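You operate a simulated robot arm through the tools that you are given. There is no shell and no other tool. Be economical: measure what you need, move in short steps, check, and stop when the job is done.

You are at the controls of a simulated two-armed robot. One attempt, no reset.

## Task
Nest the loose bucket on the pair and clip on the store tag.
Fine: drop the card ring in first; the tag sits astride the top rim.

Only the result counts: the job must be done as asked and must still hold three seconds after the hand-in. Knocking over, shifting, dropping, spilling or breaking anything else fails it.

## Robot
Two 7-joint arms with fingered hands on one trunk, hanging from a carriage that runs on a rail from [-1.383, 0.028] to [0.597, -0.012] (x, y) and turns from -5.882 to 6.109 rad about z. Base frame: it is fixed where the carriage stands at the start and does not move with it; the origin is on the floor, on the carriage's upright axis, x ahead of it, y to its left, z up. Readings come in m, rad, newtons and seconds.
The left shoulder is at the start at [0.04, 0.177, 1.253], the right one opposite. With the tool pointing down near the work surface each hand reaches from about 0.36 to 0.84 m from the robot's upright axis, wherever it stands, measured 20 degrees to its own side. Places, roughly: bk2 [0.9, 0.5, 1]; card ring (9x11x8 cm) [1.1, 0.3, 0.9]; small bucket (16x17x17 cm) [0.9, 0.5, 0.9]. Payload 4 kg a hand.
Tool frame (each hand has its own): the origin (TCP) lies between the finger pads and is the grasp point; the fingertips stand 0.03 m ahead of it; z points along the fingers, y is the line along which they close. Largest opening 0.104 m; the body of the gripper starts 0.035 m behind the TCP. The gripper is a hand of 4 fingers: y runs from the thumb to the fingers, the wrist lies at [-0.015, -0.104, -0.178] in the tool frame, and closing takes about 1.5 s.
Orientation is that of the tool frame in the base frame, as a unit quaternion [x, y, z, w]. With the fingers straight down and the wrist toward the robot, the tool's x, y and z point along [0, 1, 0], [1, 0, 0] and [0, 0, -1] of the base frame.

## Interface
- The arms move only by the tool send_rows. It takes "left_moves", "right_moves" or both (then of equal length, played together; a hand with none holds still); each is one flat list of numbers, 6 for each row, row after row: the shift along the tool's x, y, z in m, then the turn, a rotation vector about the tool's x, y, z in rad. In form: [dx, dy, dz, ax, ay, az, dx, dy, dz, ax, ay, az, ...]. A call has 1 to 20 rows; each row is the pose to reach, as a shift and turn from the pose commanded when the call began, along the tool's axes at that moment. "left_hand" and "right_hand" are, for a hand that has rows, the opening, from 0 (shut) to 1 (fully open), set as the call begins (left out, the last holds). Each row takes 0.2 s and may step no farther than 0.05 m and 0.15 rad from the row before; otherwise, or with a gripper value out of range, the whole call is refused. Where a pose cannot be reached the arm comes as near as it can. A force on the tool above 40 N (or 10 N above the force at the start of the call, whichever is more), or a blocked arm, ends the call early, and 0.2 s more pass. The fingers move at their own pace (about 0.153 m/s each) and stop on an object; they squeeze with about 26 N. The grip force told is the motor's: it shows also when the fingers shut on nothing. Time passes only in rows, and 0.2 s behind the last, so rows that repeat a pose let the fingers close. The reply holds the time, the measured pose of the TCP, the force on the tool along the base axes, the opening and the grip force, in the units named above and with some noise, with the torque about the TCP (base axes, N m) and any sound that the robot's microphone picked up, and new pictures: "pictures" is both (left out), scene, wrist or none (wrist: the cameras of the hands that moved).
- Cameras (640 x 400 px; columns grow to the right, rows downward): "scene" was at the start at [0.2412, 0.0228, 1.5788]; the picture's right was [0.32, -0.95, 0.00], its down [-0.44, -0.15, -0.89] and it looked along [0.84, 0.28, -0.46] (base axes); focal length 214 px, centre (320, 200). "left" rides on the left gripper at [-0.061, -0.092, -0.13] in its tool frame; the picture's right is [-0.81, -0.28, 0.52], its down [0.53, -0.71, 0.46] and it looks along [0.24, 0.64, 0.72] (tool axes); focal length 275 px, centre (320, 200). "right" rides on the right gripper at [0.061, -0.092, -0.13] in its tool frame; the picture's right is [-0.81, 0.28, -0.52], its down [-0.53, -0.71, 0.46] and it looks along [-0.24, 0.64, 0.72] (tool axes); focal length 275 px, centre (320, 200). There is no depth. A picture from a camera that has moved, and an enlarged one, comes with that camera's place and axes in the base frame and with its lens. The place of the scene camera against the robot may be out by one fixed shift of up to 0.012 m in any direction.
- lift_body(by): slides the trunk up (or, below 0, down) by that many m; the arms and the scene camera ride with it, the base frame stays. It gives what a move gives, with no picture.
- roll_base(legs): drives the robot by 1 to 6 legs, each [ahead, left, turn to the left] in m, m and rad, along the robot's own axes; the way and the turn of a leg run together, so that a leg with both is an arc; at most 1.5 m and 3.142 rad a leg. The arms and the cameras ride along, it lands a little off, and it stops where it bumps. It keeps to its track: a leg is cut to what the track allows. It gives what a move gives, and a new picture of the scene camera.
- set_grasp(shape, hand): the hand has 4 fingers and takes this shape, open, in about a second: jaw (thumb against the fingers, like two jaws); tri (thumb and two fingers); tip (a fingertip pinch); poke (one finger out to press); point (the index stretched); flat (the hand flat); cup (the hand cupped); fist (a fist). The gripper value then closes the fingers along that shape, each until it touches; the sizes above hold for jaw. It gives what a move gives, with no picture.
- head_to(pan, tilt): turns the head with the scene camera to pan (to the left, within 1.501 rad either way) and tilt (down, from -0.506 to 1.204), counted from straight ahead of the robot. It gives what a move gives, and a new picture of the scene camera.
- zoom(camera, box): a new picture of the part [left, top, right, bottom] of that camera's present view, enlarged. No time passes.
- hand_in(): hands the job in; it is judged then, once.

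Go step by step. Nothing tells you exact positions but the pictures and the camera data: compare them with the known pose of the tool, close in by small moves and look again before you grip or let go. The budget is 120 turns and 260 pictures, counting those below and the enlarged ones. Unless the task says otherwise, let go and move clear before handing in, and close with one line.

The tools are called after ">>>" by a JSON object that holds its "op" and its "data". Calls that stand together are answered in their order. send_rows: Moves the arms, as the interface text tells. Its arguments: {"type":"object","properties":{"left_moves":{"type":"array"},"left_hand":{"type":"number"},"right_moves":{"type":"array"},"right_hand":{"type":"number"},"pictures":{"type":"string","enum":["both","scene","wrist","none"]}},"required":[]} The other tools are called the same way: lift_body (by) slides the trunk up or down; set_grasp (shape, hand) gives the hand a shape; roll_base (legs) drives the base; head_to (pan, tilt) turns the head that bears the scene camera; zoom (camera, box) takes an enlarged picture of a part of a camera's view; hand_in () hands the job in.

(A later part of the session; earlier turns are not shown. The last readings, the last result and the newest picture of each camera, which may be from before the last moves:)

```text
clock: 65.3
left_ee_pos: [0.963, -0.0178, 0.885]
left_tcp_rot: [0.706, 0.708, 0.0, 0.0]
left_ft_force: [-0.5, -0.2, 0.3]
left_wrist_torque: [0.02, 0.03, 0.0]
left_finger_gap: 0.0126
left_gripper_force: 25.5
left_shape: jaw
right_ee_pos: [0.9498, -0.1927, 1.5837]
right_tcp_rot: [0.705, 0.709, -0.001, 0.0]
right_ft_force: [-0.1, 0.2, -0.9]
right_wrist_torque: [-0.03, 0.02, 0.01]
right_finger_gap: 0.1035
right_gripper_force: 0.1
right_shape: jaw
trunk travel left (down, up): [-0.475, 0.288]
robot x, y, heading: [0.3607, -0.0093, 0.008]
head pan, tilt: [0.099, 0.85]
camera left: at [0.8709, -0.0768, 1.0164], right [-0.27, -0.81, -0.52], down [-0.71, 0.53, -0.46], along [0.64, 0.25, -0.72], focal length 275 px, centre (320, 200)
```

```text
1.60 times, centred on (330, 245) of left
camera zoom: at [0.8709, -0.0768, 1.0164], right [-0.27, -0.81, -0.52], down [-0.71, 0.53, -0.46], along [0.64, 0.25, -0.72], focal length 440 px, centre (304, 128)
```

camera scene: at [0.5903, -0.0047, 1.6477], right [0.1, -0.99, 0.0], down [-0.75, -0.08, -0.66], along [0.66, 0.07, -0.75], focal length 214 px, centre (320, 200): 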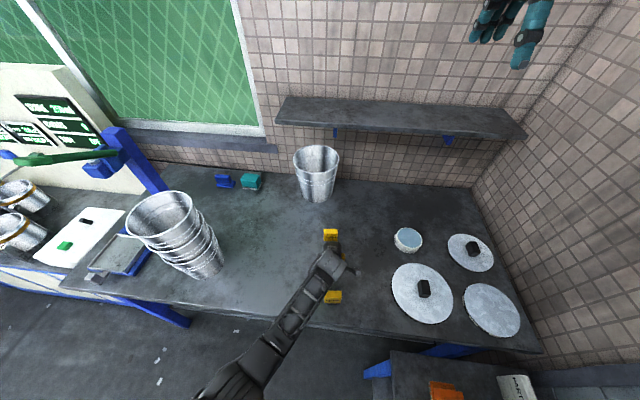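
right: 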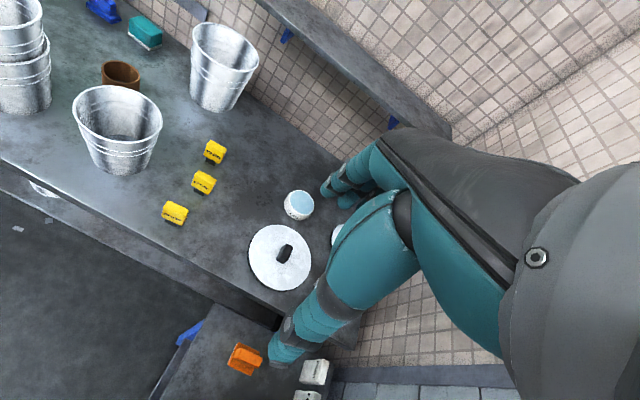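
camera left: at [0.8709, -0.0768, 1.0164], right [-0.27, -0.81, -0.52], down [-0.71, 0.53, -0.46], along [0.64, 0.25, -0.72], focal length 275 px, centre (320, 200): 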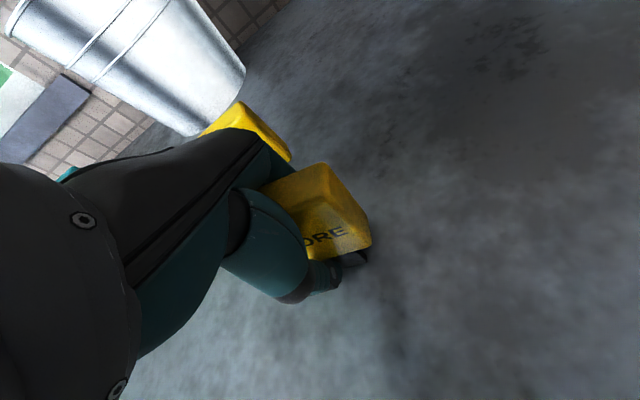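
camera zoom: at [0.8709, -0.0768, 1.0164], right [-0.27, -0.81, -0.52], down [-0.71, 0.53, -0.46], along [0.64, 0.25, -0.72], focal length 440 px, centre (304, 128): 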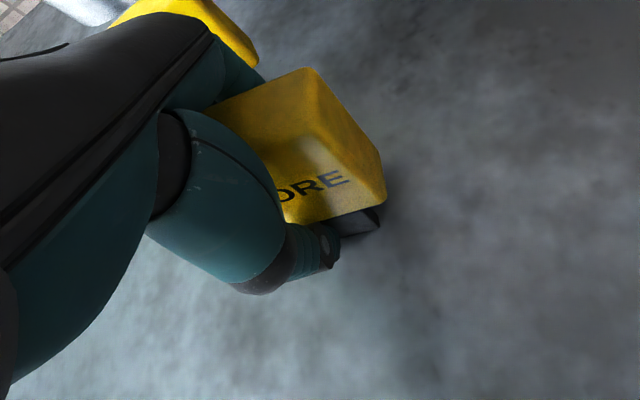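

The gap is only 12.6 mm, so the tips are on the black clip rather than the yellow block. I'll reopen, rise 2 cm and check that the tag still stands.

>>> {"op": "send_rows", "data": {"left_moves": [0, 0, 0, 0, 0, 0, 0, 0, 0, 0, 0, 0, 0, 0, 0, 0, 0, 0, 0, 0, -0.01, 0, 0, 0, 0, 0, -0.022, 0, 0, 0, 0, 0, -0.022, 0, 0, 0], "left_hand": 0.7, "pictures": "wrist"}}

>>> {"op": "zoom", "data": {"camera": "left", "box": [230, 120, 430, 370]}}

>>> {"op": "zoom", "data": {"camera": "right", "box": [0, 0, 640, 400]}}

```text
clock: 66.7
left_ee_pos: [0.9616, -0.0169, 0.9074]
left_tcp_rot: [0.706, 0.708, 0.0, 0.0]
left_ft_force: [0.4, 1.2, -0.2]
left_wrist_torque: [0.0, -0.01, -0.02]
left_finger_gap: 0.0727
left_gripper_force: 0.0
left_shape: jaw
right_ee_pos: [0.9499, -0.1929, 1.5841]
right_tcp_rot: [0.706, 0.708, -0.001, 0.0]
right_ft_force: [0.3, 0.5, 0.1]
right_wrist_torque: [0.0, -0.02, 0.02]
right_finger_gap: 0.1035
right_gripper_force: 0.0
right_shape: jaw
trunk travel left (down, up): [-0.475, 0.288]
robot x, y, heading: [0.3587, -0.0083, 0.004]
head pan, tilt: [0.099, 0.85]
camera left: at [0.8699, -0.0766, 1.0379], right [-0.27, -0.81, -0.52], down [-0.72, 0.53, -0.46], along [0.64, 0.25, -0.72], focal length 275 px, centre (320, 200)
```

left: 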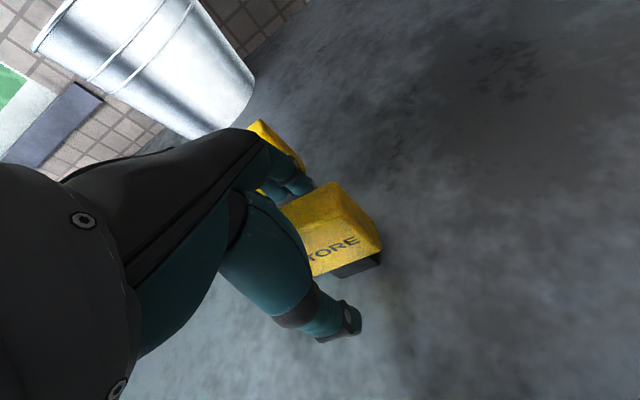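

```text
1.60 times, centred on (330, 245) of left
camera zoom: at [0.8699, -0.0766, 1.0379], right [-0.27, -0.81, -0.52], down [-0.72, 0.53, -0.46], along [0.64, 0.25, -0.72], focal length 440 px, centre (304, 128)
```

zoom: 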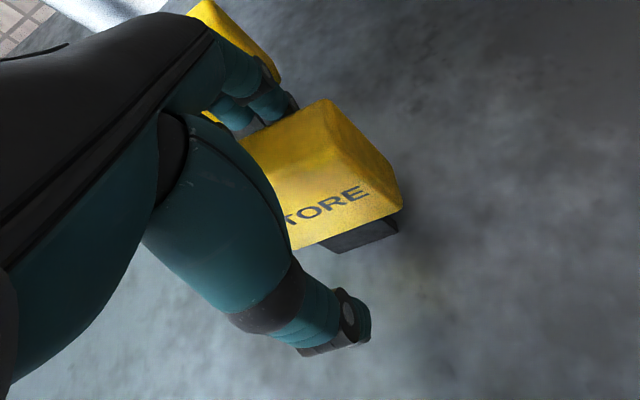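

```text
1.00 times, centred on (320, 200) of right (not enlarged: the box is as wide or as high as the picture)
camera zoom: at [0.8595, -0.132, 1.7143], right [0.28, -0.81, 0.52], down [-0.71, -0.53, -0.46], along [0.65, -0.24, -0.72], focal length 275 px, centre (320, 200)
```

zoom: 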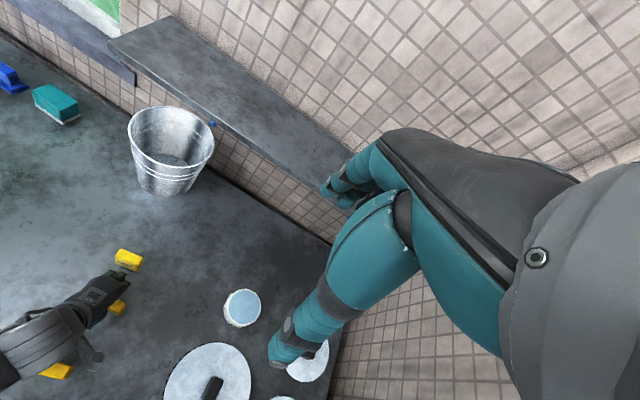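

The tag still stands. At this height the tips reach z≈0.877, mid-block. Closing on the yellow part.

>>> {"op": "send_rows", "data": {"left_moves": [0, 0, 0, 0, 0, 0, 0, 0, 0, 0, 0, 0, 0, 0, 0, 0, 0, 0, 0, 0, 0, 0, 0, 0, 0, 0, 0, 0, 0, 0, 0, 0, 0, 0, 0, 0], "left_hand": 0, "pictures": "wrist"}}

>>> {"op": "zoom", "data": {"camera": "left", "box": [230, 120, 430, 370]}}

```text
clock: 68.1
left_ee_pos: [0.9614, -0.0161, 0.9059]
left_tcp_rot: [0.706, 0.708, 0.0, -0.001]
left_ft_force: [0.2, -0.6, -0.2]
left_wrist_torque: [-0.02, -0.03, 0.01]
left_finger_gap: 0.0185
left_gripper_force: 26.3
left_shape: jaw
right_ee_pos: [0.9503, -0.1929, 1.584]
right_tcp_rot: [0.706, 0.708, 0.0, 0.0]
right_ft_force: [-0.5, 0.7, 0.5]
right_wrist_torque: [-0.03, 0.0, 0.03]
right_finger_gap: 0.1035
right_gripper_force: 0.1
right_shape: jaw
trunk travel left (down, up): [-0.475, 0.288]
robot x, y, heading: [0.3544, -0.0122, 0.008]
head pan, tilt: [0.099, 0.85]
camera left: at [0.8699, -0.0766, 1.0378], right [-0.27, -0.81, -0.52], down [-0.72, 0.53, -0.46], along [0.64, 0.25, -0.72], focal length 275 px, centre (320, 200)
```

left: 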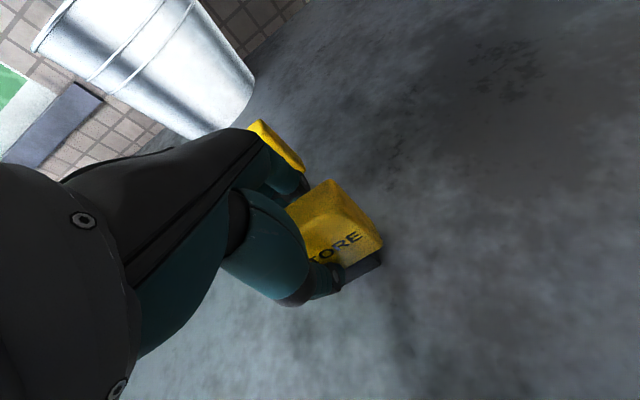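

```text
1.60 times, centred on (330, 245) of left
camera zoom: at [0.8699, -0.0766, 1.0378], right [-0.27, -0.81, -0.52], down [-0.72, 0.53, -0.46], along [0.64, 0.25, -0.72], focal length 440 px, centre (304, 128)
```

zoom: 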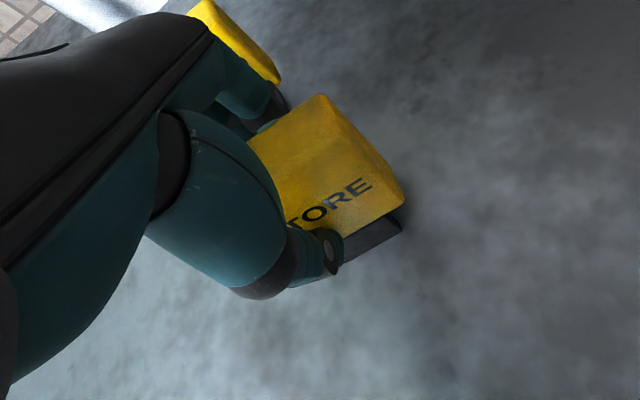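

Now the gap is 18.5 mm, gripping the yellow block. I'll lift and look.

>>> {"op": "send_rows", "data": {"left_moves": [0, 0, -0.02, 0, 0, 0, 0, 0, -0.06, 0, 0, 0, 0, 0, -0.105, 0, 0, 0, 0, 0, -0.15, 0, 0, 0, 0, 0, -0.195, 0, 0, 0, 0, 0, -0.24, 0, 0, 0, 0, 0, -0.285, 0, 0, 0, 0, 0, -0.33, 0, 0, 0, 0, 0, -0.33, 0, 0, 0]}}

>>> {"op": "zoom", "data": {"camera": "left", "box": [230, 120, 430, 370]}}

>>> {"op": "zoom", "data": {"camera": "scene", "box": [280, 160, 400, 320]}}

```text
clock: 70.1
left_ee_pos: [0.9617, -0.0166, 1.238]
left_tcp_rot: [0.704, 0.71, -0.001, 0.0]
left_ft_force: [-0.6, 1.1, -0.9]
left_wrist_torque: [0.02, -0.03, -0.01]
left_finger_gap: 0.0183
left_gripper_force: 25.6
left_shape: jaw
right_ee_pos: [0.9491, -0.1934, 1.5836]
right_tcp_rot: [0.706, 0.709, 0.0, 0.0]
right_ft_force: [0.2, 0.6, 0.7]
right_wrist_torque: [0.0, -0.01, -0.02]
right_finger_gap: 0.1038
right_gripper_force: 0.1
right_shape: jaw
trunk travel left (down, up): [-0.475, 0.288]
robot x, y, heading: [0.359, -0.0102, 0.006]
head pan, tilt: [0.099, 0.85]
camera scene: at [0.5894, -0.0049, 1.6467], right [0.1, -0.99, 0.0], down [-0.75, -0.08, -0.66], along [0.66, 0.07, -0.75], focal length 214 px, centre (320, 200)
camera left: at [0.8714, -0.0766, 1.3693], right [-0.27, -0.81, -0.52], down [-0.72, 0.53, -0.46], along [0.64, 0.24, -0.73], focal length 275 px, centre (320, 200)
```

scene: 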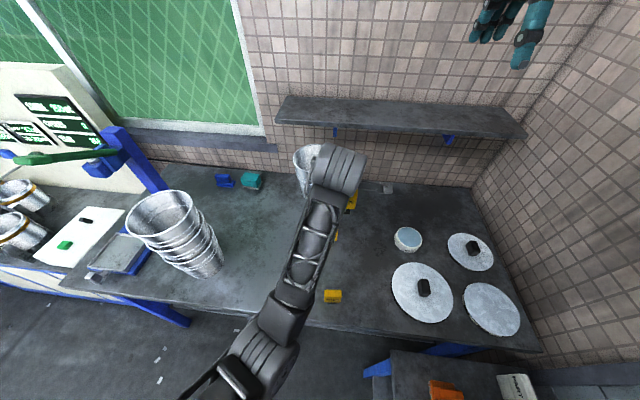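
left: 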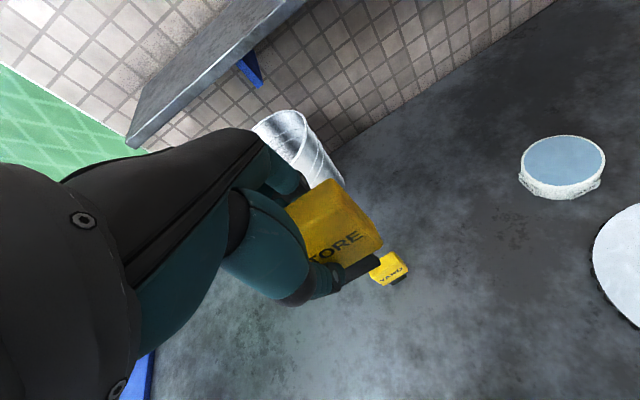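

```text
1.60 times, centred on (330, 245) of left
camera zoom: at [0.8714, -0.0766, 1.3693], right [-0.27, -0.81, -0.52], down [-0.72, 0.53, -0.46], along [0.64, 0.24, -0.73], focal length 440 px, centre (304, 128)
```

zoom: 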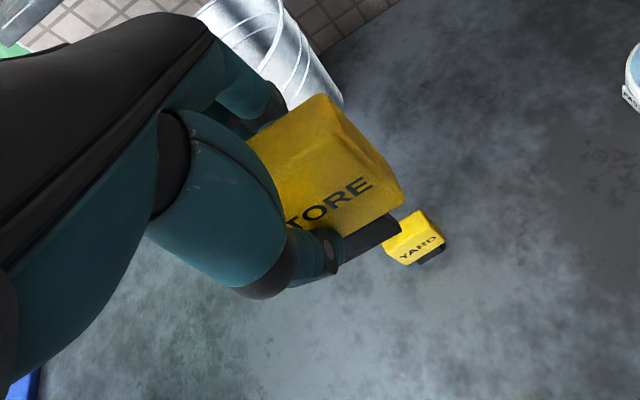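

```text
2.50 times, centred on (340, 240) of scene
camera zoom: at [0.5894, -0.0049, 1.6467], right [0.1, -0.99, 0.0], down [-0.75, -0.08, -0.66], along [0.66, 0.07, -0.75], focal length 536 px, centre (270, 100)
```

zoom: 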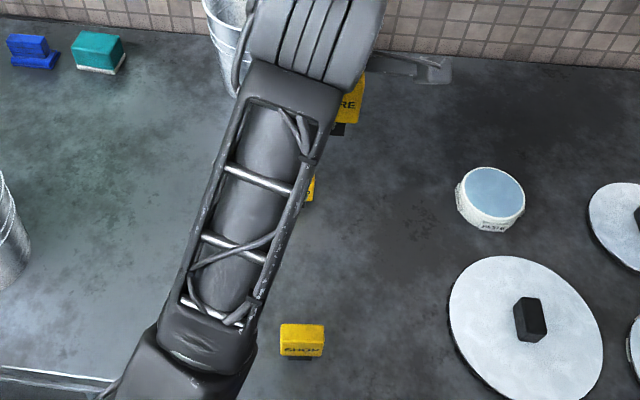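

Held well. I'll look closely at the clip shape on the neighbouring tag and on the held one.

>>> {"op": "zoom", "data": {"camera": "left", "box": [360, 235, 420, 295]}}

>>> {"op": "zoom", "data": {"camera": "left", "box": [290, 170, 400, 310]}}

>>> {"op": "zoom", "data": {"camera": "scene", "box": [330, 180, 370, 220]}}

```text
6.67 times, centred on (390, 265) of left
camera zoom: at [0.8714, -0.0766, 1.3693], right [-0.27, -0.81, -0.52], down [-0.72, 0.53, -0.46], along [0.64, 0.24, -0.73], focal length 1835 px, centre (-147, -233)
```

zoom: 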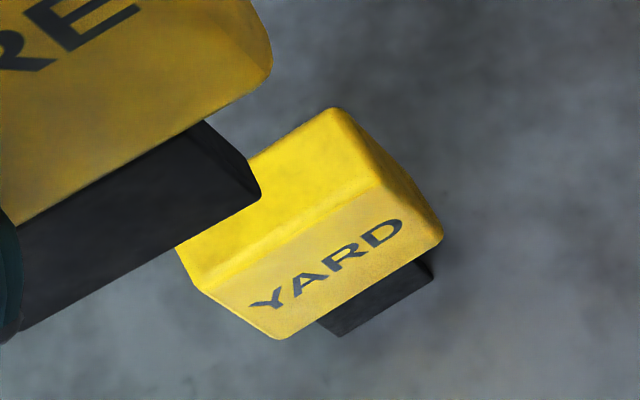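

```text
2.86 times, centred on (345, 240) of left
camera zoom: at [0.8714, -0.0766, 1.3693], right [-0.27, -0.81, -0.52], down [-0.72, 0.53, -0.46], along [0.64, 0.24, -0.73], focal length 786 px, centre (249, 86)
```

zoom: 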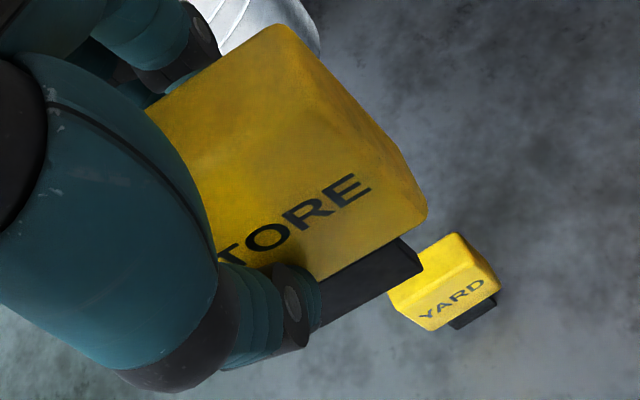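

```text
10.00 times, centred on (350, 200) of scene
camera zoom: at [0.5894, -0.0049, 1.6467], right [0.1, -0.99, 0.0], down [-0.75, -0.08, -0.66], along [0.66, 0.07, -0.75], focal length 2145 px, centre (20, 200)
```

zoom: 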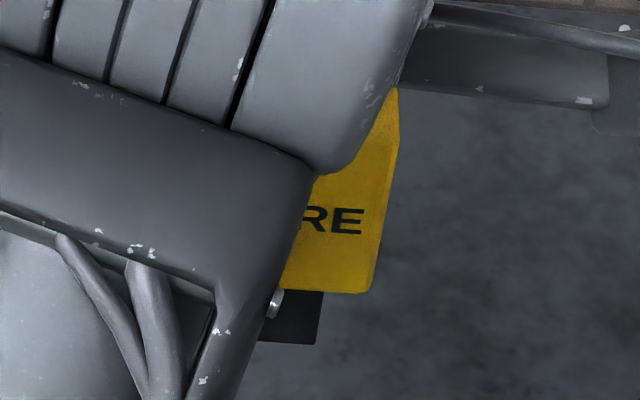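

The clip is a narrow black foot running along the tag's width, so it should straddle the rim at the near side, where the rim runs along y. I'll raise the tag and carry it to just in front of the stack's near rim.

>>> {"op": "send_rows", "data": {"left_moves": [0, 0, -0.03, 0, 0, 0, 0.01, -0.005, -0.06, 0, 0, 0, 0.055, -0.02, -0.065, 0, 0, 0, 0.1, -0.035, -0.065, 0, 0, 0, 0.145, -0.05, -0.065, 0, 0, 0, 0.19, -0.065, -0.065, 0, 0, 0, 0.235, -0.08, -0.065, 0, 0, 0, 0.28, -0.095, -0.065, 0, 0, 0, 0.325, -0.11, -0.065, 0, 0, 0, 0.37, -0.125, -0.065, 0, 0, 0, 0.415, -0.14, -0.065, 0, 0, 0, 0.455, -0.155, -0.065, 0, 0, 0, 0.488, -0.162, -0.065, 0, 0, 0, 0.488, -0.162, -0.065, 0, 0, 0]}}

>>> {"op": "head_to", "data": {"pan": 0.6, "tilt": 0.8}}

```text
clock: 73.1
left_ee_pos: [0.7961, 0.4711, 1.3018]
left_tcp_rot: [0.706, 0.708, 0.0, 0.001]
left_ft_force: [0.0, -0.9, -0.7]
left_wrist_torque: [0.0, 0.0, -0.01]
left_finger_gap: 0.018
left_gripper_force: 26.1
left_shape: jaw
left hand out of reach, approached as far as the arm can: row 4, 5, 6, 7, 8, 9, 10, 11
right_ee_pos: [0.9513, -0.1941, 1.5843]
right_tcp_rot: [0.706, 0.708, 0.0, 0.0]
right_ft_force: [-0.6, -0.4, -0.2]
right_wrist_torque: [0.02, -0.03, 0.0]
right_finger_gap: 0.1037
right_gripper_force: 0.0
right_shape: jaw
trunk travel left (down, up): [-0.475, 0.288]
robot x, y, heading: [0.3572, -0.0074, 0.001]
head pan, tilt: [0.099, 0.85]
camera scene: at [0.5895, -0.0048, 1.6468], right [0.1, -0.99, 0.0], down [-0.75, -0.08, -0.66], along [0.66, 0.07, -0.75], focal length 214 px, centre (320, 200)
camera left: at [0.7036, 0.4097, 1.4323], right [-0.27, -0.81, -0.52], down [-0.71, 0.53, -0.46], along [0.64, 0.24, -0.72], focal length 275 px, centre (320, 200)
```

scene: 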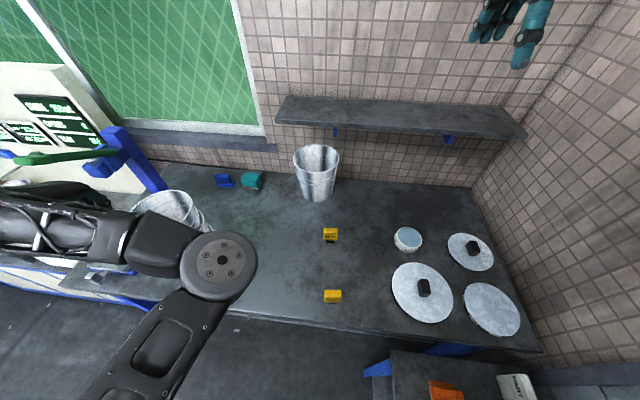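
left: 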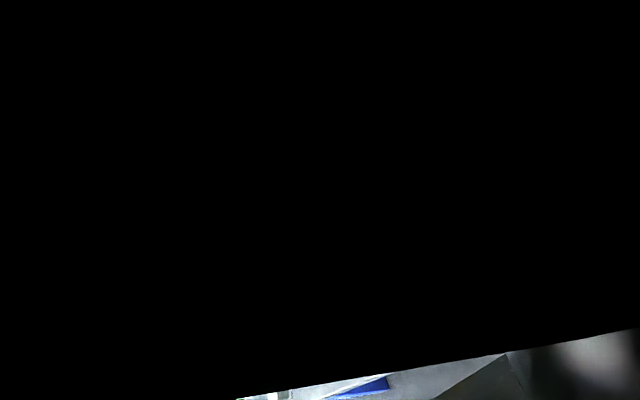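

```text
clock: 74.0
left_ee_pos: [0.7949, 0.4685, 1.3012]
left_tcp_rot: [0.706, 0.708, 0.0, 0.0]
left_ft_force: [-0.2, 0.8, -1.7]
left_wrist_torque: [0.01, 0.0, 0.03]
left_finger_gap: 0.0183
left_gripper_force: 25.8
left_shape: jaw
right_ee_pos: [0.9511, -0.1924, 1.5837]
right_tcp_rot: [0.706, 0.709, 0.0, 0.0]
right_ft_force: [-0.1, -0.1, 0.8]
right_wrist_torque: [-0.01, -0.02, 0.02]
right_finger_gap: 0.1037
right_gripper_force: 0.1
right_shape: jaw
trunk travel left (down, up): [-0.475, 0.288]
robot x, y, heading: [0.3594, -0.0065, -0.0]
head pan, tilt: [0.6, 0.799]
camera scene: at [0.5781, 0.0328, 1.6508], right [0.57, -0.82, 0.0], down [-0.59, -0.41, -0.7], along [0.57, 0.4, -0.72], focal length 214 px, centre (320, 200)
```

scene: 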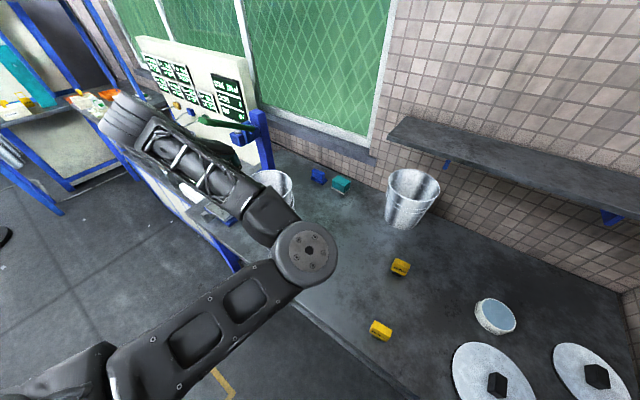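

The arm folded into an awkward configuration, with the hand too close and too high for the shoulder. I'll raise the trunk and turn left so the stack lies naturally ahead of the left arm.

>>> {"op": "lift_body", "data": {"by": 0.22}}

>>> {"op": "roll_base", "data": {"legs": [[-0.1, 0, 0], [0, 0, 0.4]]}}

```text
clock: 76.3
left_ee_pos: [0.7949, 0.4712, 1.5208]
left_tcp_rot: [0.706, 0.708, 0.0, 0.0]
left_ft_force: [-0.1, 0.2, -1.3]
left_wrist_torque: [0.02, -0.04, -0.03]
left_finger_gap: 0.0182
left_gripper_force: 26.1
left_shape: jaw
right_ee_pos: [0.9515, -0.1927, 1.803]
right_tcp_rot: [0.706, 0.708, 0.001, 0.0]
right_ft_force: [0.9, 0.2, -0.9]
right_wrist_torque: [-0.01, -0.03, -0.02]
right_finger_gap: 0.1037
right_gripper_force: 0.1
right_shape: jaw
trunk travel left (down, up): [-0.695, 0.068]
robot x, y, heading: [0.3524, -0.0068, 0.004]
head pan, tilt: [0.6, 0.799]
```

```text
clock: 78.7
left_ee_pos: [0.4763, 0.6032, 1.5204]
left_tcp_rot: [0.551, 0.834, 0.0, 0.0]
left_ft_force: [-0.8, -0.4, -0.2]
left_wrist_torque: [-0.01, -0.01, 0.02]
left_finger_gap: 0.0184
left_gripper_force: 26.6
left_shape: jaw
right_ee_pos: [0.8749, 0.0539, 1.8039]
right_tcp_rot: [0.551, 0.834, 0.0, 0.0]
right_ft_force: [-0.3, 0.1, 0.3]
right_wrist_torque: [-0.01, -0.01, 0.0]
right_finger_gap: 0.1034
right_gripper_force: 0.1
right_shape: jaw
trunk travel left (down, up): [-0.695, 0.068]
robot x, y, heading: [0.2579, -0.0053, 0.402]
head pan, tilt: [0.6, 0.799]
camera scene: at [0.4425, 0.1194, 1.8708], right [0.84, -0.54, 0.0], down [-0.39, -0.6, -0.7], along [0.37, 0.59, -0.72], focal length 214 px, centre (320, 200)
```

scene: 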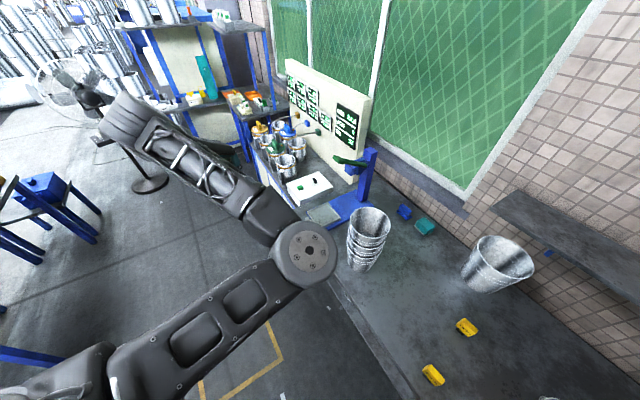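

Now the stack lies about 0.7 m straight ahead of the left arm. I'll move the tag to a point short of the near rim and above it.

>>> {"op": "send_rows", "data": {"left_moves": [0, 0.04, 0.01, 0, 0, 0, -0.01, 0.08, 0.02, 0, 0, 0, -0.03, 0.115, 0.04, 0, 0, 0, -0.06, 0.14, 0.06, 0, 0, 0, -0.095, 0.155, 0.085, 0, 0, 0, -0.13, 0.165, 0.11, 0, 0, 0, -0.165, 0.17, 0.135, 0, 0, 0, -0.2, 0.175, 0.16, 0, 0, 0, -0.235, 0.18, 0.18, 0, 0, 0, -0.265, 0.18, 0.2, 0, 0, 0, -0.288, 0.18, 0.22, 0, 0, 0, -0.288, 0.18, 0.22, 0, 0, 0]}}

```text
clock: 81.5
left_ee_pos: [0.7456, 0.4559, 1.3198]
left_tcp_rot: [0.53, 0.847, 0.034, -0.017]
left_ft_force: [-0.5, 0.5, -0.2]
left_wrist_torque: [-0.01, 0.02, 0.02]
left_finger_gap: 0.0184
left_gripper_force: 26.3
left_shape: jaw
right_ee_pos: [0.8759, 0.0541, 1.8039]
right_tcp_rot: [0.552, 0.834, 0.0, 0.0]
right_ft_force: [-0.4, 0.6, 0.8]
right_wrist_torque: [0.0, 0.02, -0.01]
right_finger_gap: 0.1036
right_gripper_force: 0.0
right_shape: jaw
trunk travel left (down, up): [-0.695, 0.068]
robot x, y, heading: [0.2563, -0.0019, 0.405]
head pan, tilt: [0.6, 0.799]
stopped in row 12 (left hand): the arm was blocked; the commanded pose is now the measured one
camera scene: at [0.4425, 0.1194, 1.8708], right [0.84, -0.54, 0.0], down [-0.39, -0.6, -0.7], along [0.37, 0.59, -0.72], focal length 214 px, centre (320, 200)
camera left: at [0.6893, 0.3532, 1.4431], right [0.11, -0.81, -0.58], down [-0.87, 0.2, -0.45], along [0.48, 0.55, -0.68], focal length 275 px, centre (320, 200)
```

scene: 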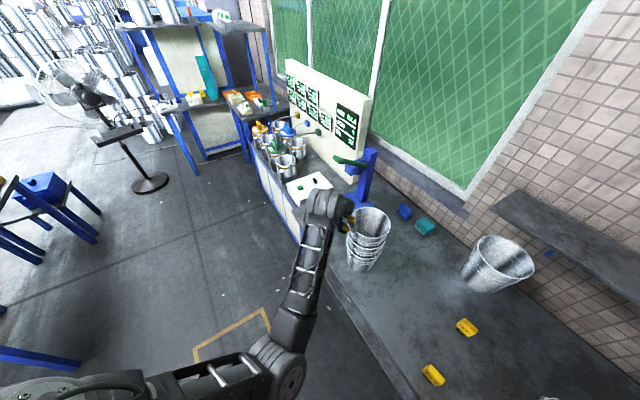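
left: 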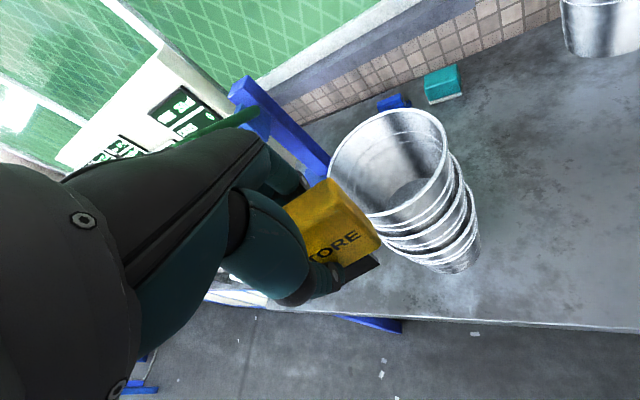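

The arm has unwrapped. The rim fits a circle at about [0.92, 0.48] with z≈1.165. I'll straighten the hand's tilt and move just short of the near rim, with the clip about 2 cm above it.

>>> {"op": "send_rows", "data": {"left_moves": [-0.015, 0.015, 0.005, 0.02, -0.033, 0, -0.03, 0.03, 0.015, 0.0396, -0.0648, 0, -0.045, 0.045, 0.03, 0.0396, -0.0648, 0, -0.0586, 0.0583, 0.0434, 0.0396, -0.0648, 0, -0.0586, 0.0583, 0.0434, 0.0396, -0.0648, 0]}}

>>> {"op": "zoom", "data": {"camera": "left", "box": [260, 90, 500, 330]}}

>>> {"op": "zoom", "data": {"camera": "scene", "box": [310, 170, 430, 290]}}

```text
clock: 82.7
left_ee_pos: [0.8247, 0.4269, 1.2741]
left_tcp_rot: [0.532, 0.847, -0.003, 0.002]
left_ft_force: [0.0, 0.1, -0.3]
left_wrist_torque: [-0.02, -0.01, 0.02]
left_finger_gap: 0.0181
left_gripper_force: 25.4
left_shape: jaw
right_ee_pos: [0.8761, 0.0552, 1.804]
right_tcp_rot: [0.551, 0.835, 0.0, 0.0]
right_ft_force: [0.4, 0.1, -0.1]
right_wrist_torque: [-0.04, 0.01, 0.0]
right_finger_gap: 0.1037
right_gripper_force: 0.1
right_shape: jaw
trunk travel left (down, up): [-0.695, 0.068]
robot x, y, heading: [0.2619, -0.0017, 0.405]
head pan, tilt: [0.6, 0.799]
camera scene: at [0.4425, 0.1193, 1.8708], right [0.84, -0.54, 0.0], down [-0.39, -0.6, -0.7], along [0.37, 0.59, -0.72], focal length 214 px, centre (320, 200)
camera left: at [0.7687, 0.3353, 1.4057], right [0.1, -0.85, -0.51], down [-0.87, 0.17, -0.46], along [0.47, 0.49, -0.73], focal length 275 px, centre (320, 200)
```

scene: 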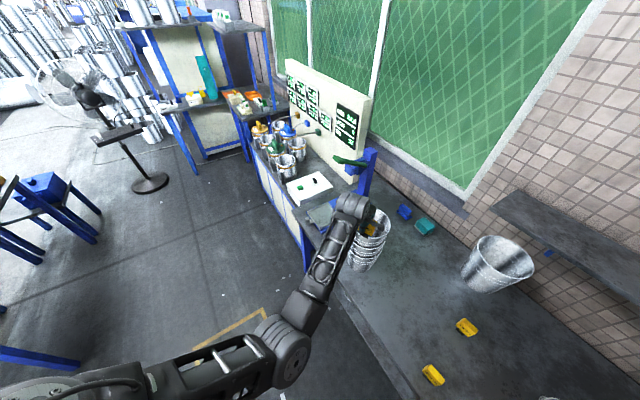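
left: 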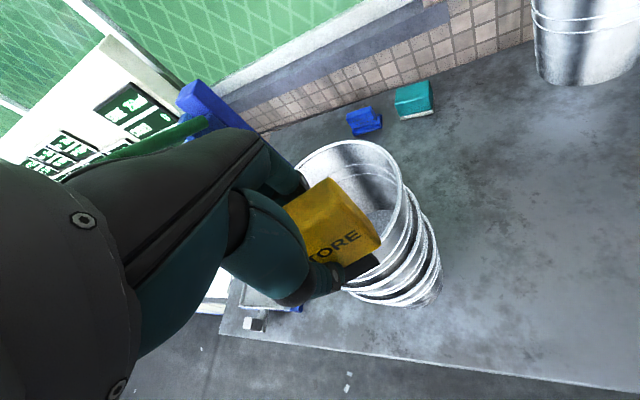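

```text
1.67 times, centred on (380, 210) of left
camera zoom: at [0.7687, 0.3353, 1.4057], right [0.1, -0.85, -0.51], down [-0.87, 0.17, -0.46], along [0.47, 0.49, -0.73], focal length 459 px, centre (220, 183)
```

zoom: 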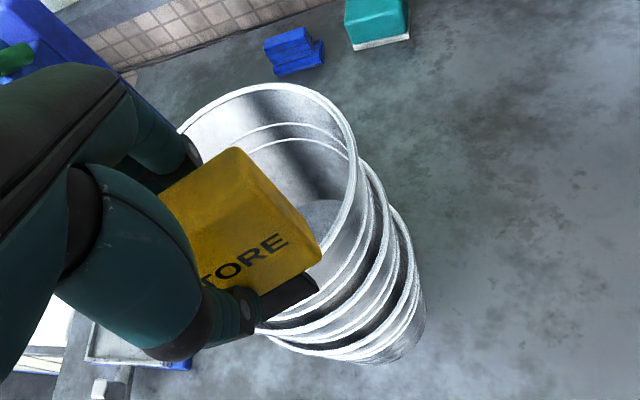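

```text
3.33 times, centred on (370, 230) of scene
camera zoom: at [0.4425, 0.1193, 1.8708], right [0.84, -0.54, 0.0], down [-0.39, -0.6, -0.7], along [0.37, 0.59, -0.72], focal length 715 px, centre (153, 100)
```

zoom: 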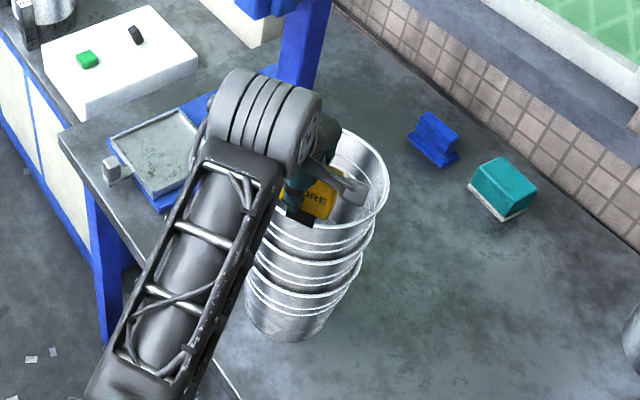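

I'll move over the near rim and lower until the clip is just above it, then look at the clip's visible right end against the rim.

>>> {"op": "send_rows", "data": {"left_moves": [0.0035, 0.01, 0, 0, 0, 0, 0.0074, 0.0195, 0.005, 0, 0, 0, 0.0074, 0.0195, 0.017, 0, 0, 0, 0.0074, 0.0195, 0.017, 0, 0, 0], "pictures": "none"}}

>>> {"op": "zoom", "data": {"camera": "left", "box": [290, 160, 430, 300]}}

>>> {"op": "zoom", "data": {"camera": "scene", "box": [340, 190, 410, 260]}}

```text
clock: 83.7
left_ee_pos: [0.8387, 0.4417, 1.257]
left_tcp_rot: [0.532, 0.847, -0.003, 0.002]
left_ft_force: [-0.3, 0.2, -1.7]
left_wrist_torque: [0.0, 0.02, -0.03]
left_finger_gap: 0.0185
left_gripper_force: 25.6
left_shape: jaw
right_ee_pos: [0.8772, 0.0558, 1.8043]
right_tcp_rot: [0.551, 0.834, 0.0, 0.0]
right_ft_force: [-1.0, -0.2, -0.5]
right_wrist_torque: [0.0, -0.01, -0.03]
right_finger_gap: 0.1037
right_gripper_force: 0.1
right_shape: jaw
trunk travel left (down, up): [-0.695, 0.068]
robot x, y, heading: [0.2596, -0.0038, 0.401]
head pan, tilt: [0.6, 0.799]
```

```text
2.86 times, centred on (360, 230) of left
camera zoom: at [0.7833, 0.3494, 1.3886], right [0.1, -0.85, -0.51], down [-0.87, 0.17, -0.46], along [0.47, 0.49, -0.73], focal length 786 px, centre (206, 114)
```

zoom: 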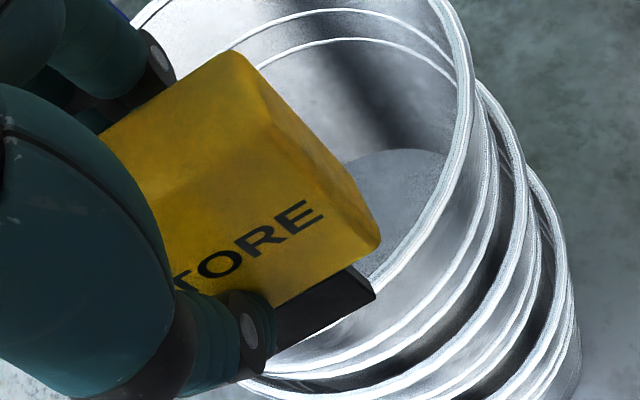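

```text
5.71 times, centred on (375, 225) of scene
camera zoom: at [0.4425, 0.1193, 1.8708], right [0.84, -0.54, 0.0], down [-0.39, -0.6, -0.7], along [0.37, 0.59, -0.72], focal length 1226 px, centre (6, 57)
```

zoom: 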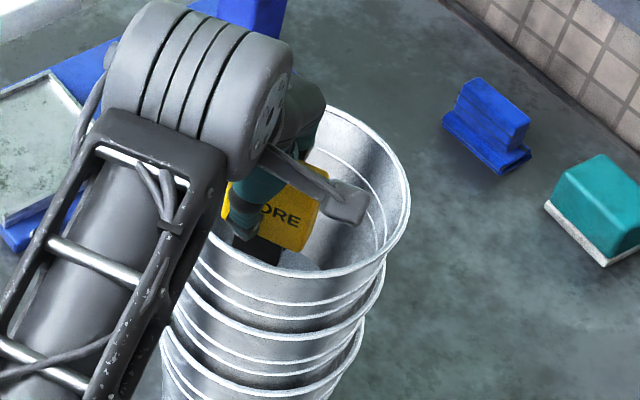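

Close. I'll lower in 4 mm steps and watch for contact.

>>> {"op": "send_rows", "data": {"left_moves": [0, 0, 0.005, 0, 0, 0, 0, 0, 0.005, 0, 0, 0], "pictures": "none"}}

>>> {"op": "zoom", "data": {"camera": "left", "box": [330, 200, 410, 280]}}

>>> {"op": "zoom", "data": {"camera": "scene", "box": [350, 200, 390, 240]}}

```text
clock: 84.3
left_ee_pos: [0.8388, 0.4414, 1.251]
left_tcp_rot: [0.532, 0.847, -0.004, 0.002]
left_ft_force: [-0.1, 0.6, -0.3]
left_wrist_torque: [0.0, 0.01, -0.04]
left_finger_gap: 0.0184
left_gripper_force: 25.7
left_shape: jaw
right_ee_pos: [0.8759, 0.0546, 1.8036]
right_tcp_rot: [0.551, 0.835, -0.001, 0.0]
right_ft_force: [0.3, -0.4, 0.6]
right_wrist_torque: [0.02, 0.01, 0.03]
right_finger_gap: 0.104
right_gripper_force: 0.1
right_shape: jaw
trunk travel left (down, up): [-0.695, 0.068]
robot x, y, heading: [0.2587, -0.0119, 0.4]
head pan, tilt: [0.6, 0.799]
```

```text
5.00 times, centred on (370, 240) of left
camera zoom: at [0.7833, 0.3495, 1.3832], right [0.1, -0.85, -0.51], down [-0.87, 0.17, -0.46], along [0.47, 0.49, -0.73], focal length 1376 px, centre (70, 0)
```

zoom: 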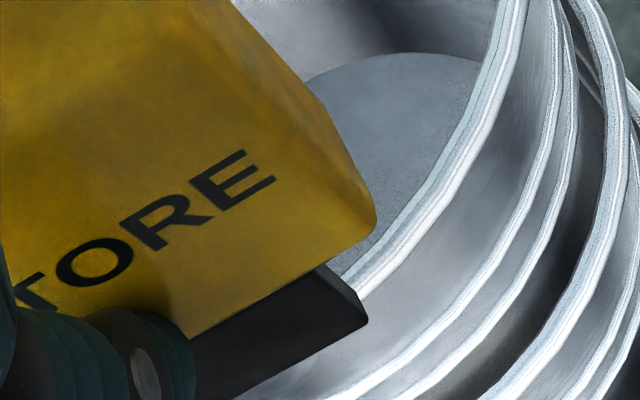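

```text
10.00 times, centred on (370, 220) of scene
camera zoom: at [0.4425, 0.1193, 1.8708], right [0.84, -0.54, 0.0], down [-0.39, -0.6, -0.7], along [0.37, 0.59, -0.72], focal length 2145 px, centre (-180, 0)
```

zoom: 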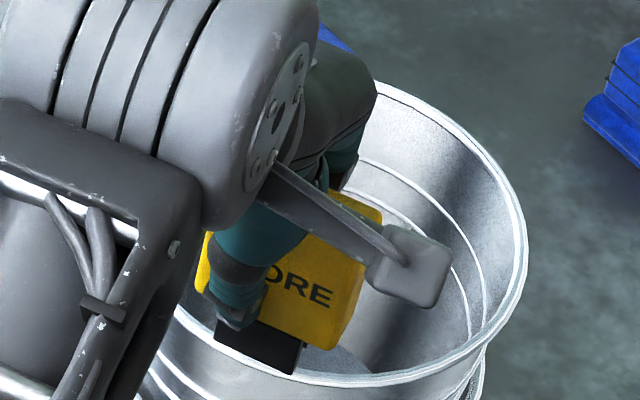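

The rim bead meets the clip's end nearly centrally, with the clip perhaps 2–3 mm too far inside. I'll shift 2.5 mm outward and lower a bit.

>>> {"op": "send_rows", "data": {"left_moves": [0, -0.0025, 0, 0, 0, 0, 0, -0.0025, 0.004, 0, 0, 0, 0, -0.0025, 0.006, 0, 0, 0, 0, -0.0025, 0.006, 0, 0, 0], "pictures": "none"}}

>>> {"op": "zoom", "data": {"camera": "left", "box": [330, 200, 410, 280]}}

>>> {"op": "zoom", "data": {"camera": "scene", "box": [350, 200, 390, 240]}}

```text
clock: 85.3
left_ee_pos: [0.8373, 0.4407, 1.2455]
left_tcp_rot: [0.532, 0.847, -0.004, 0.003]
left_ft_force: [0.1, -1.2, -1.2]
left_wrist_torque: [0.02, 0.01, -0.02]
left_finger_gap: 0.0184
left_gripper_force: 26.0
left_shape: jaw
right_ee_pos: [0.8763, 0.0544, 1.8042]
right_tcp_rot: [0.551, 0.834, 0.0, 0.001]
right_ft_force: [-0.2, -0.1, -0.4]
right_wrist_torque: [0.01, 0.0, 0.01]
right_finger_gap: 0.1038
right_gripper_force: 0.0
right_shape: jaw
trunk travel left (down, up): [-0.695, 0.068]
robot x, y, heading: [0.2581, -0.0066, 0.405]
head pan, tilt: [0.6, 0.799]
```

```text
5.00 times, centred on (370, 240) of left
camera zoom: at [0.7808, 0.3482, 1.3776], right [0.1, -0.85, -0.51], down [-0.87, 0.17, -0.46], along [0.47, 0.49, -0.73], focal length 1376 px, centre (70, 0)
```

zoom: 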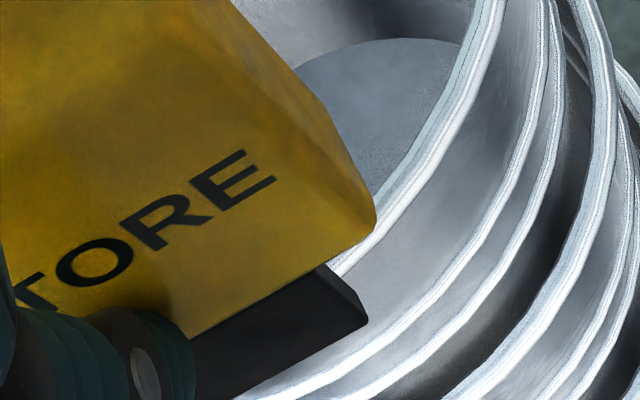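

```text
10.00 times, centred on (370, 220) of scene
camera zoom: at [0.4425, 0.1193, 1.8708], right [0.84, -0.54, 0.0], down [-0.39, -0.6, -0.7], along [0.37, 0.59, -0.72], focal length 2145 px, centre (-180, 0)
```

zoom: 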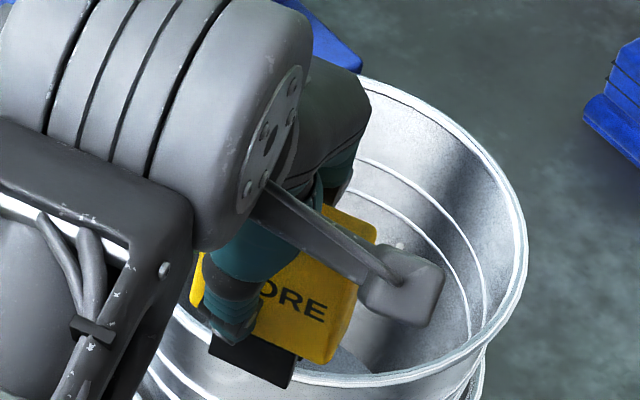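

Alignment looks right, with the clip's outer jaw now in front of the bead. Lowering further.

>>> {"op": "send_rows", "data": {"left_moves": [0, 0, 0.004, 0, 0, 0, 0, 0, 0.006, 0, 0, 0, 0, 0, 0.006, 0, 0, 0], "pictures": "none"}}

>>> {"op": "zoom", "data": {"camera": "left", "box": [330, 200, 410, 280]}}

>>> {"op": "zoom", "data": {"camera": "scene", "box": [350, 200, 390, 240]}}

```text
clock: 86.1
left_ee_pos: [0.8365, 0.4404, 1.2414]
left_tcp_rot: [0.532, 0.847, -0.004, 0.001]
left_ft_force: [-0.2, 0.6, -0.1]
left_wrist_torque: [0.0, 0.02, 0.03]
left_finger_gap: 0.0181
left_gripper_force: 26.4
left_shape: jaw
right_ee_pos: [0.8769, 0.0553, 1.8029]
right_tcp_rot: [0.551, 0.834, 0.0, 0.001]
right_ft_force: [0.2, -0.1, -0.2]
right_wrist_torque: [0.0, 0.01, 0.05]
right_finger_gap: 0.1036
right_gripper_force: 0.0
right_shape: jaw
trunk travel left (down, up): [-0.695, 0.068]
robot x, y, heading: [0.2557, -0.0049, 0.397]
head pan, tilt: [0.6, 0.799]
```

```text
5.00 times, centred on (370, 240) of left
camera zoom: at [0.781, 0.3489, 1.3714], right [0.1, -0.85, -0.51], down [-0.87, 0.17, -0.46], along [0.47, 0.49, -0.73], focal length 1376 px, centre (70, 0)
```

zoom: 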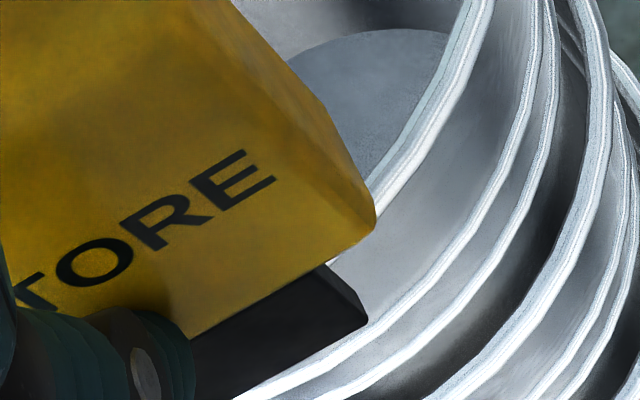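

```text
10.00 times, centred on (370, 220) of scene
camera zoom: at [0.4425, 0.1193, 1.8708], right [0.84, -0.54, 0.0], down [-0.39, -0.6, -0.7], along [0.37, 0.59, -0.72], focal length 2145 px, centre (-180, 0)
```

zoom: 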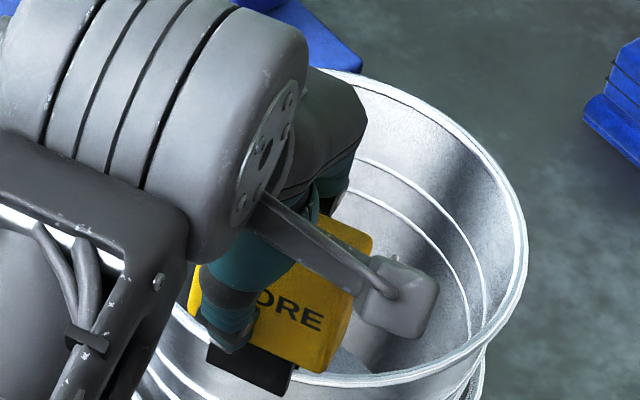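

Both views put the clip's front about 5–6 mm outside the rim, so the slot is centred. Continuing down.

>>> {"op": "send_rows", "data": {"left_moves": [0, 0, 0.004, 0, 0, 0, 0, 0, 0.007, 0, 0, 0, 0, 0, 0.007, 0, 0, 0], "pictures": "none"}}

>>> {"op": "zoom", "data": {"camera": "left", "box": [330, 200, 410, 280]}}

>>> {"op": "zoom", "data": {"camera": "scene", "box": [350, 200, 390, 240]}}

```text
clock: 86.9
left_ee_pos: [0.8368, 0.4405, 1.2356]
left_tcp_rot: [0.532, 0.847, -0.002, 0.003]
left_ft_force: [-1.7, -0.7, 10.5]
left_wrist_torque: [-0.01, 0.02, -0.02]
left_finger_gap: 0.0189
left_gripper_force: 26.0
left_shape: jaw
right_ee_pos: [0.8776, 0.0544, 1.8041]
right_tcp_rot: [0.551, 0.835, 0.0, 0.0]
right_ft_force: [-0.3, 0.4, -0.4]
right_wrist_torque: [-0.01, -0.01, 0.0]
right_finger_gap: 0.1037
right_gripper_force: 0.0
right_shape: jaw
trunk travel left (down, up): [-0.695, 0.068]
robot x, y, heading: [0.2581, -0.007, 0.401]
head pan, tilt: [0.6, 0.799]
```

```text
5.00 times, centred on (370, 240) of left
camera zoom: at [0.7812, 0.3487, 1.3666], right [0.1, -0.85, -0.51], down [-0.87, 0.17, -0.46], along [0.48, 0.49, -0.73], focal length 1376 px, centre (70, 0)
```

zoom: 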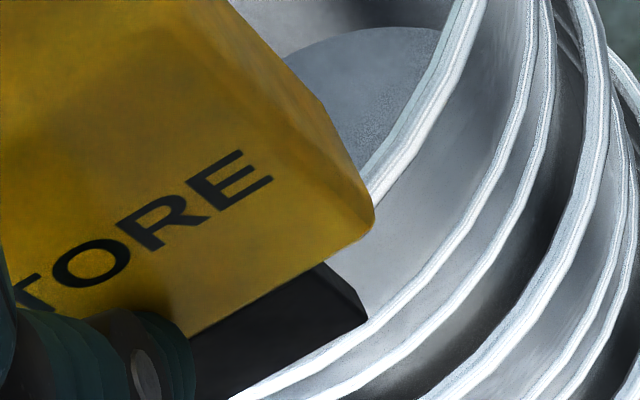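

```text
10.00 times, centred on (370, 220) of scene
camera zoom: at [0.4426, 0.1195, 1.8711], right [0.84, -0.54, 0.0], down [-0.39, -0.6, -0.7], along [0.38, 0.59, -0.72], focal length 2145 px, centre (-180, 0)
```

zoom: 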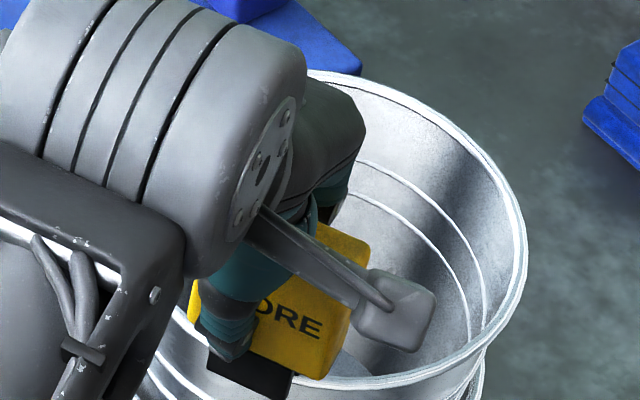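

Contact at about 10 N, directly under the tool. I'll press a little more to seat the clip.

>>> {"op": "send_rows", "data": {"left_moves": [0, 0, 0.003, 0, 0, 0, 0, 0, 0.006, 0, 0, 0, 0, 0, 0.006, 0, 0, 0], "pictures": "none"}}

>>> {"op": "zoom", "data": {"camera": "left", "box": [330, 200, 410, 280]}}

```text
clock: 87.7
left_ee_pos: [0.8398, 0.442, 1.2328]
left_tcp_rot: [0.532, 0.847, 0.001, 0.005]
left_ft_force: [-7.7, -4.2, 34.0]
left_wrist_torque: [-0.15, 0.19, 0.0]
left_finger_gap: 0.0216
left_gripper_force: 25.8
left_shape: jaw
right_ee_pos: [0.8767, 0.0553, 1.8051]
right_tcp_rot: [0.551, 0.834, 0.001, 0.0]
right_ft_force: [-0.6, -0.2, 1.1]
right_wrist_torque: [-0.02, 0.0, 0.03]
right_finger_gap: 0.1036
right_gripper_force: 0.0
right_shape: jaw
trunk travel left (down, up): [-0.695, 0.068]
robot x, y, heading: [0.2601, -0.005, 0.401]
head pan, tilt: [0.6, 0.799]
```

```text
5.00 times, centred on (370, 240) of left
camera zoom: at [0.7829, 0.3499, 1.3634], right [0.11, -0.85, -0.51], down [-0.87, 0.17, -0.46], along [0.48, 0.5, -0.72], focal length 1376 px, centre (70, 0)
```

zoom: 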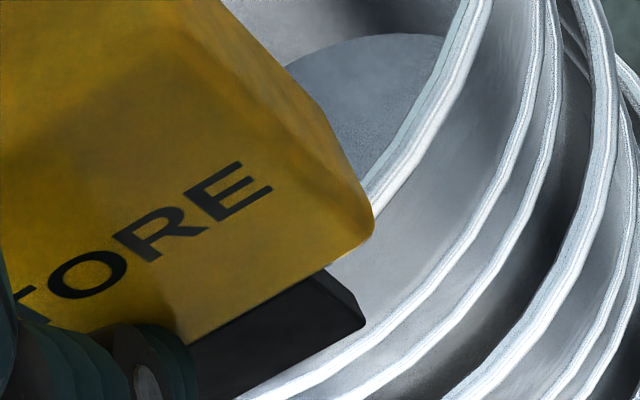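

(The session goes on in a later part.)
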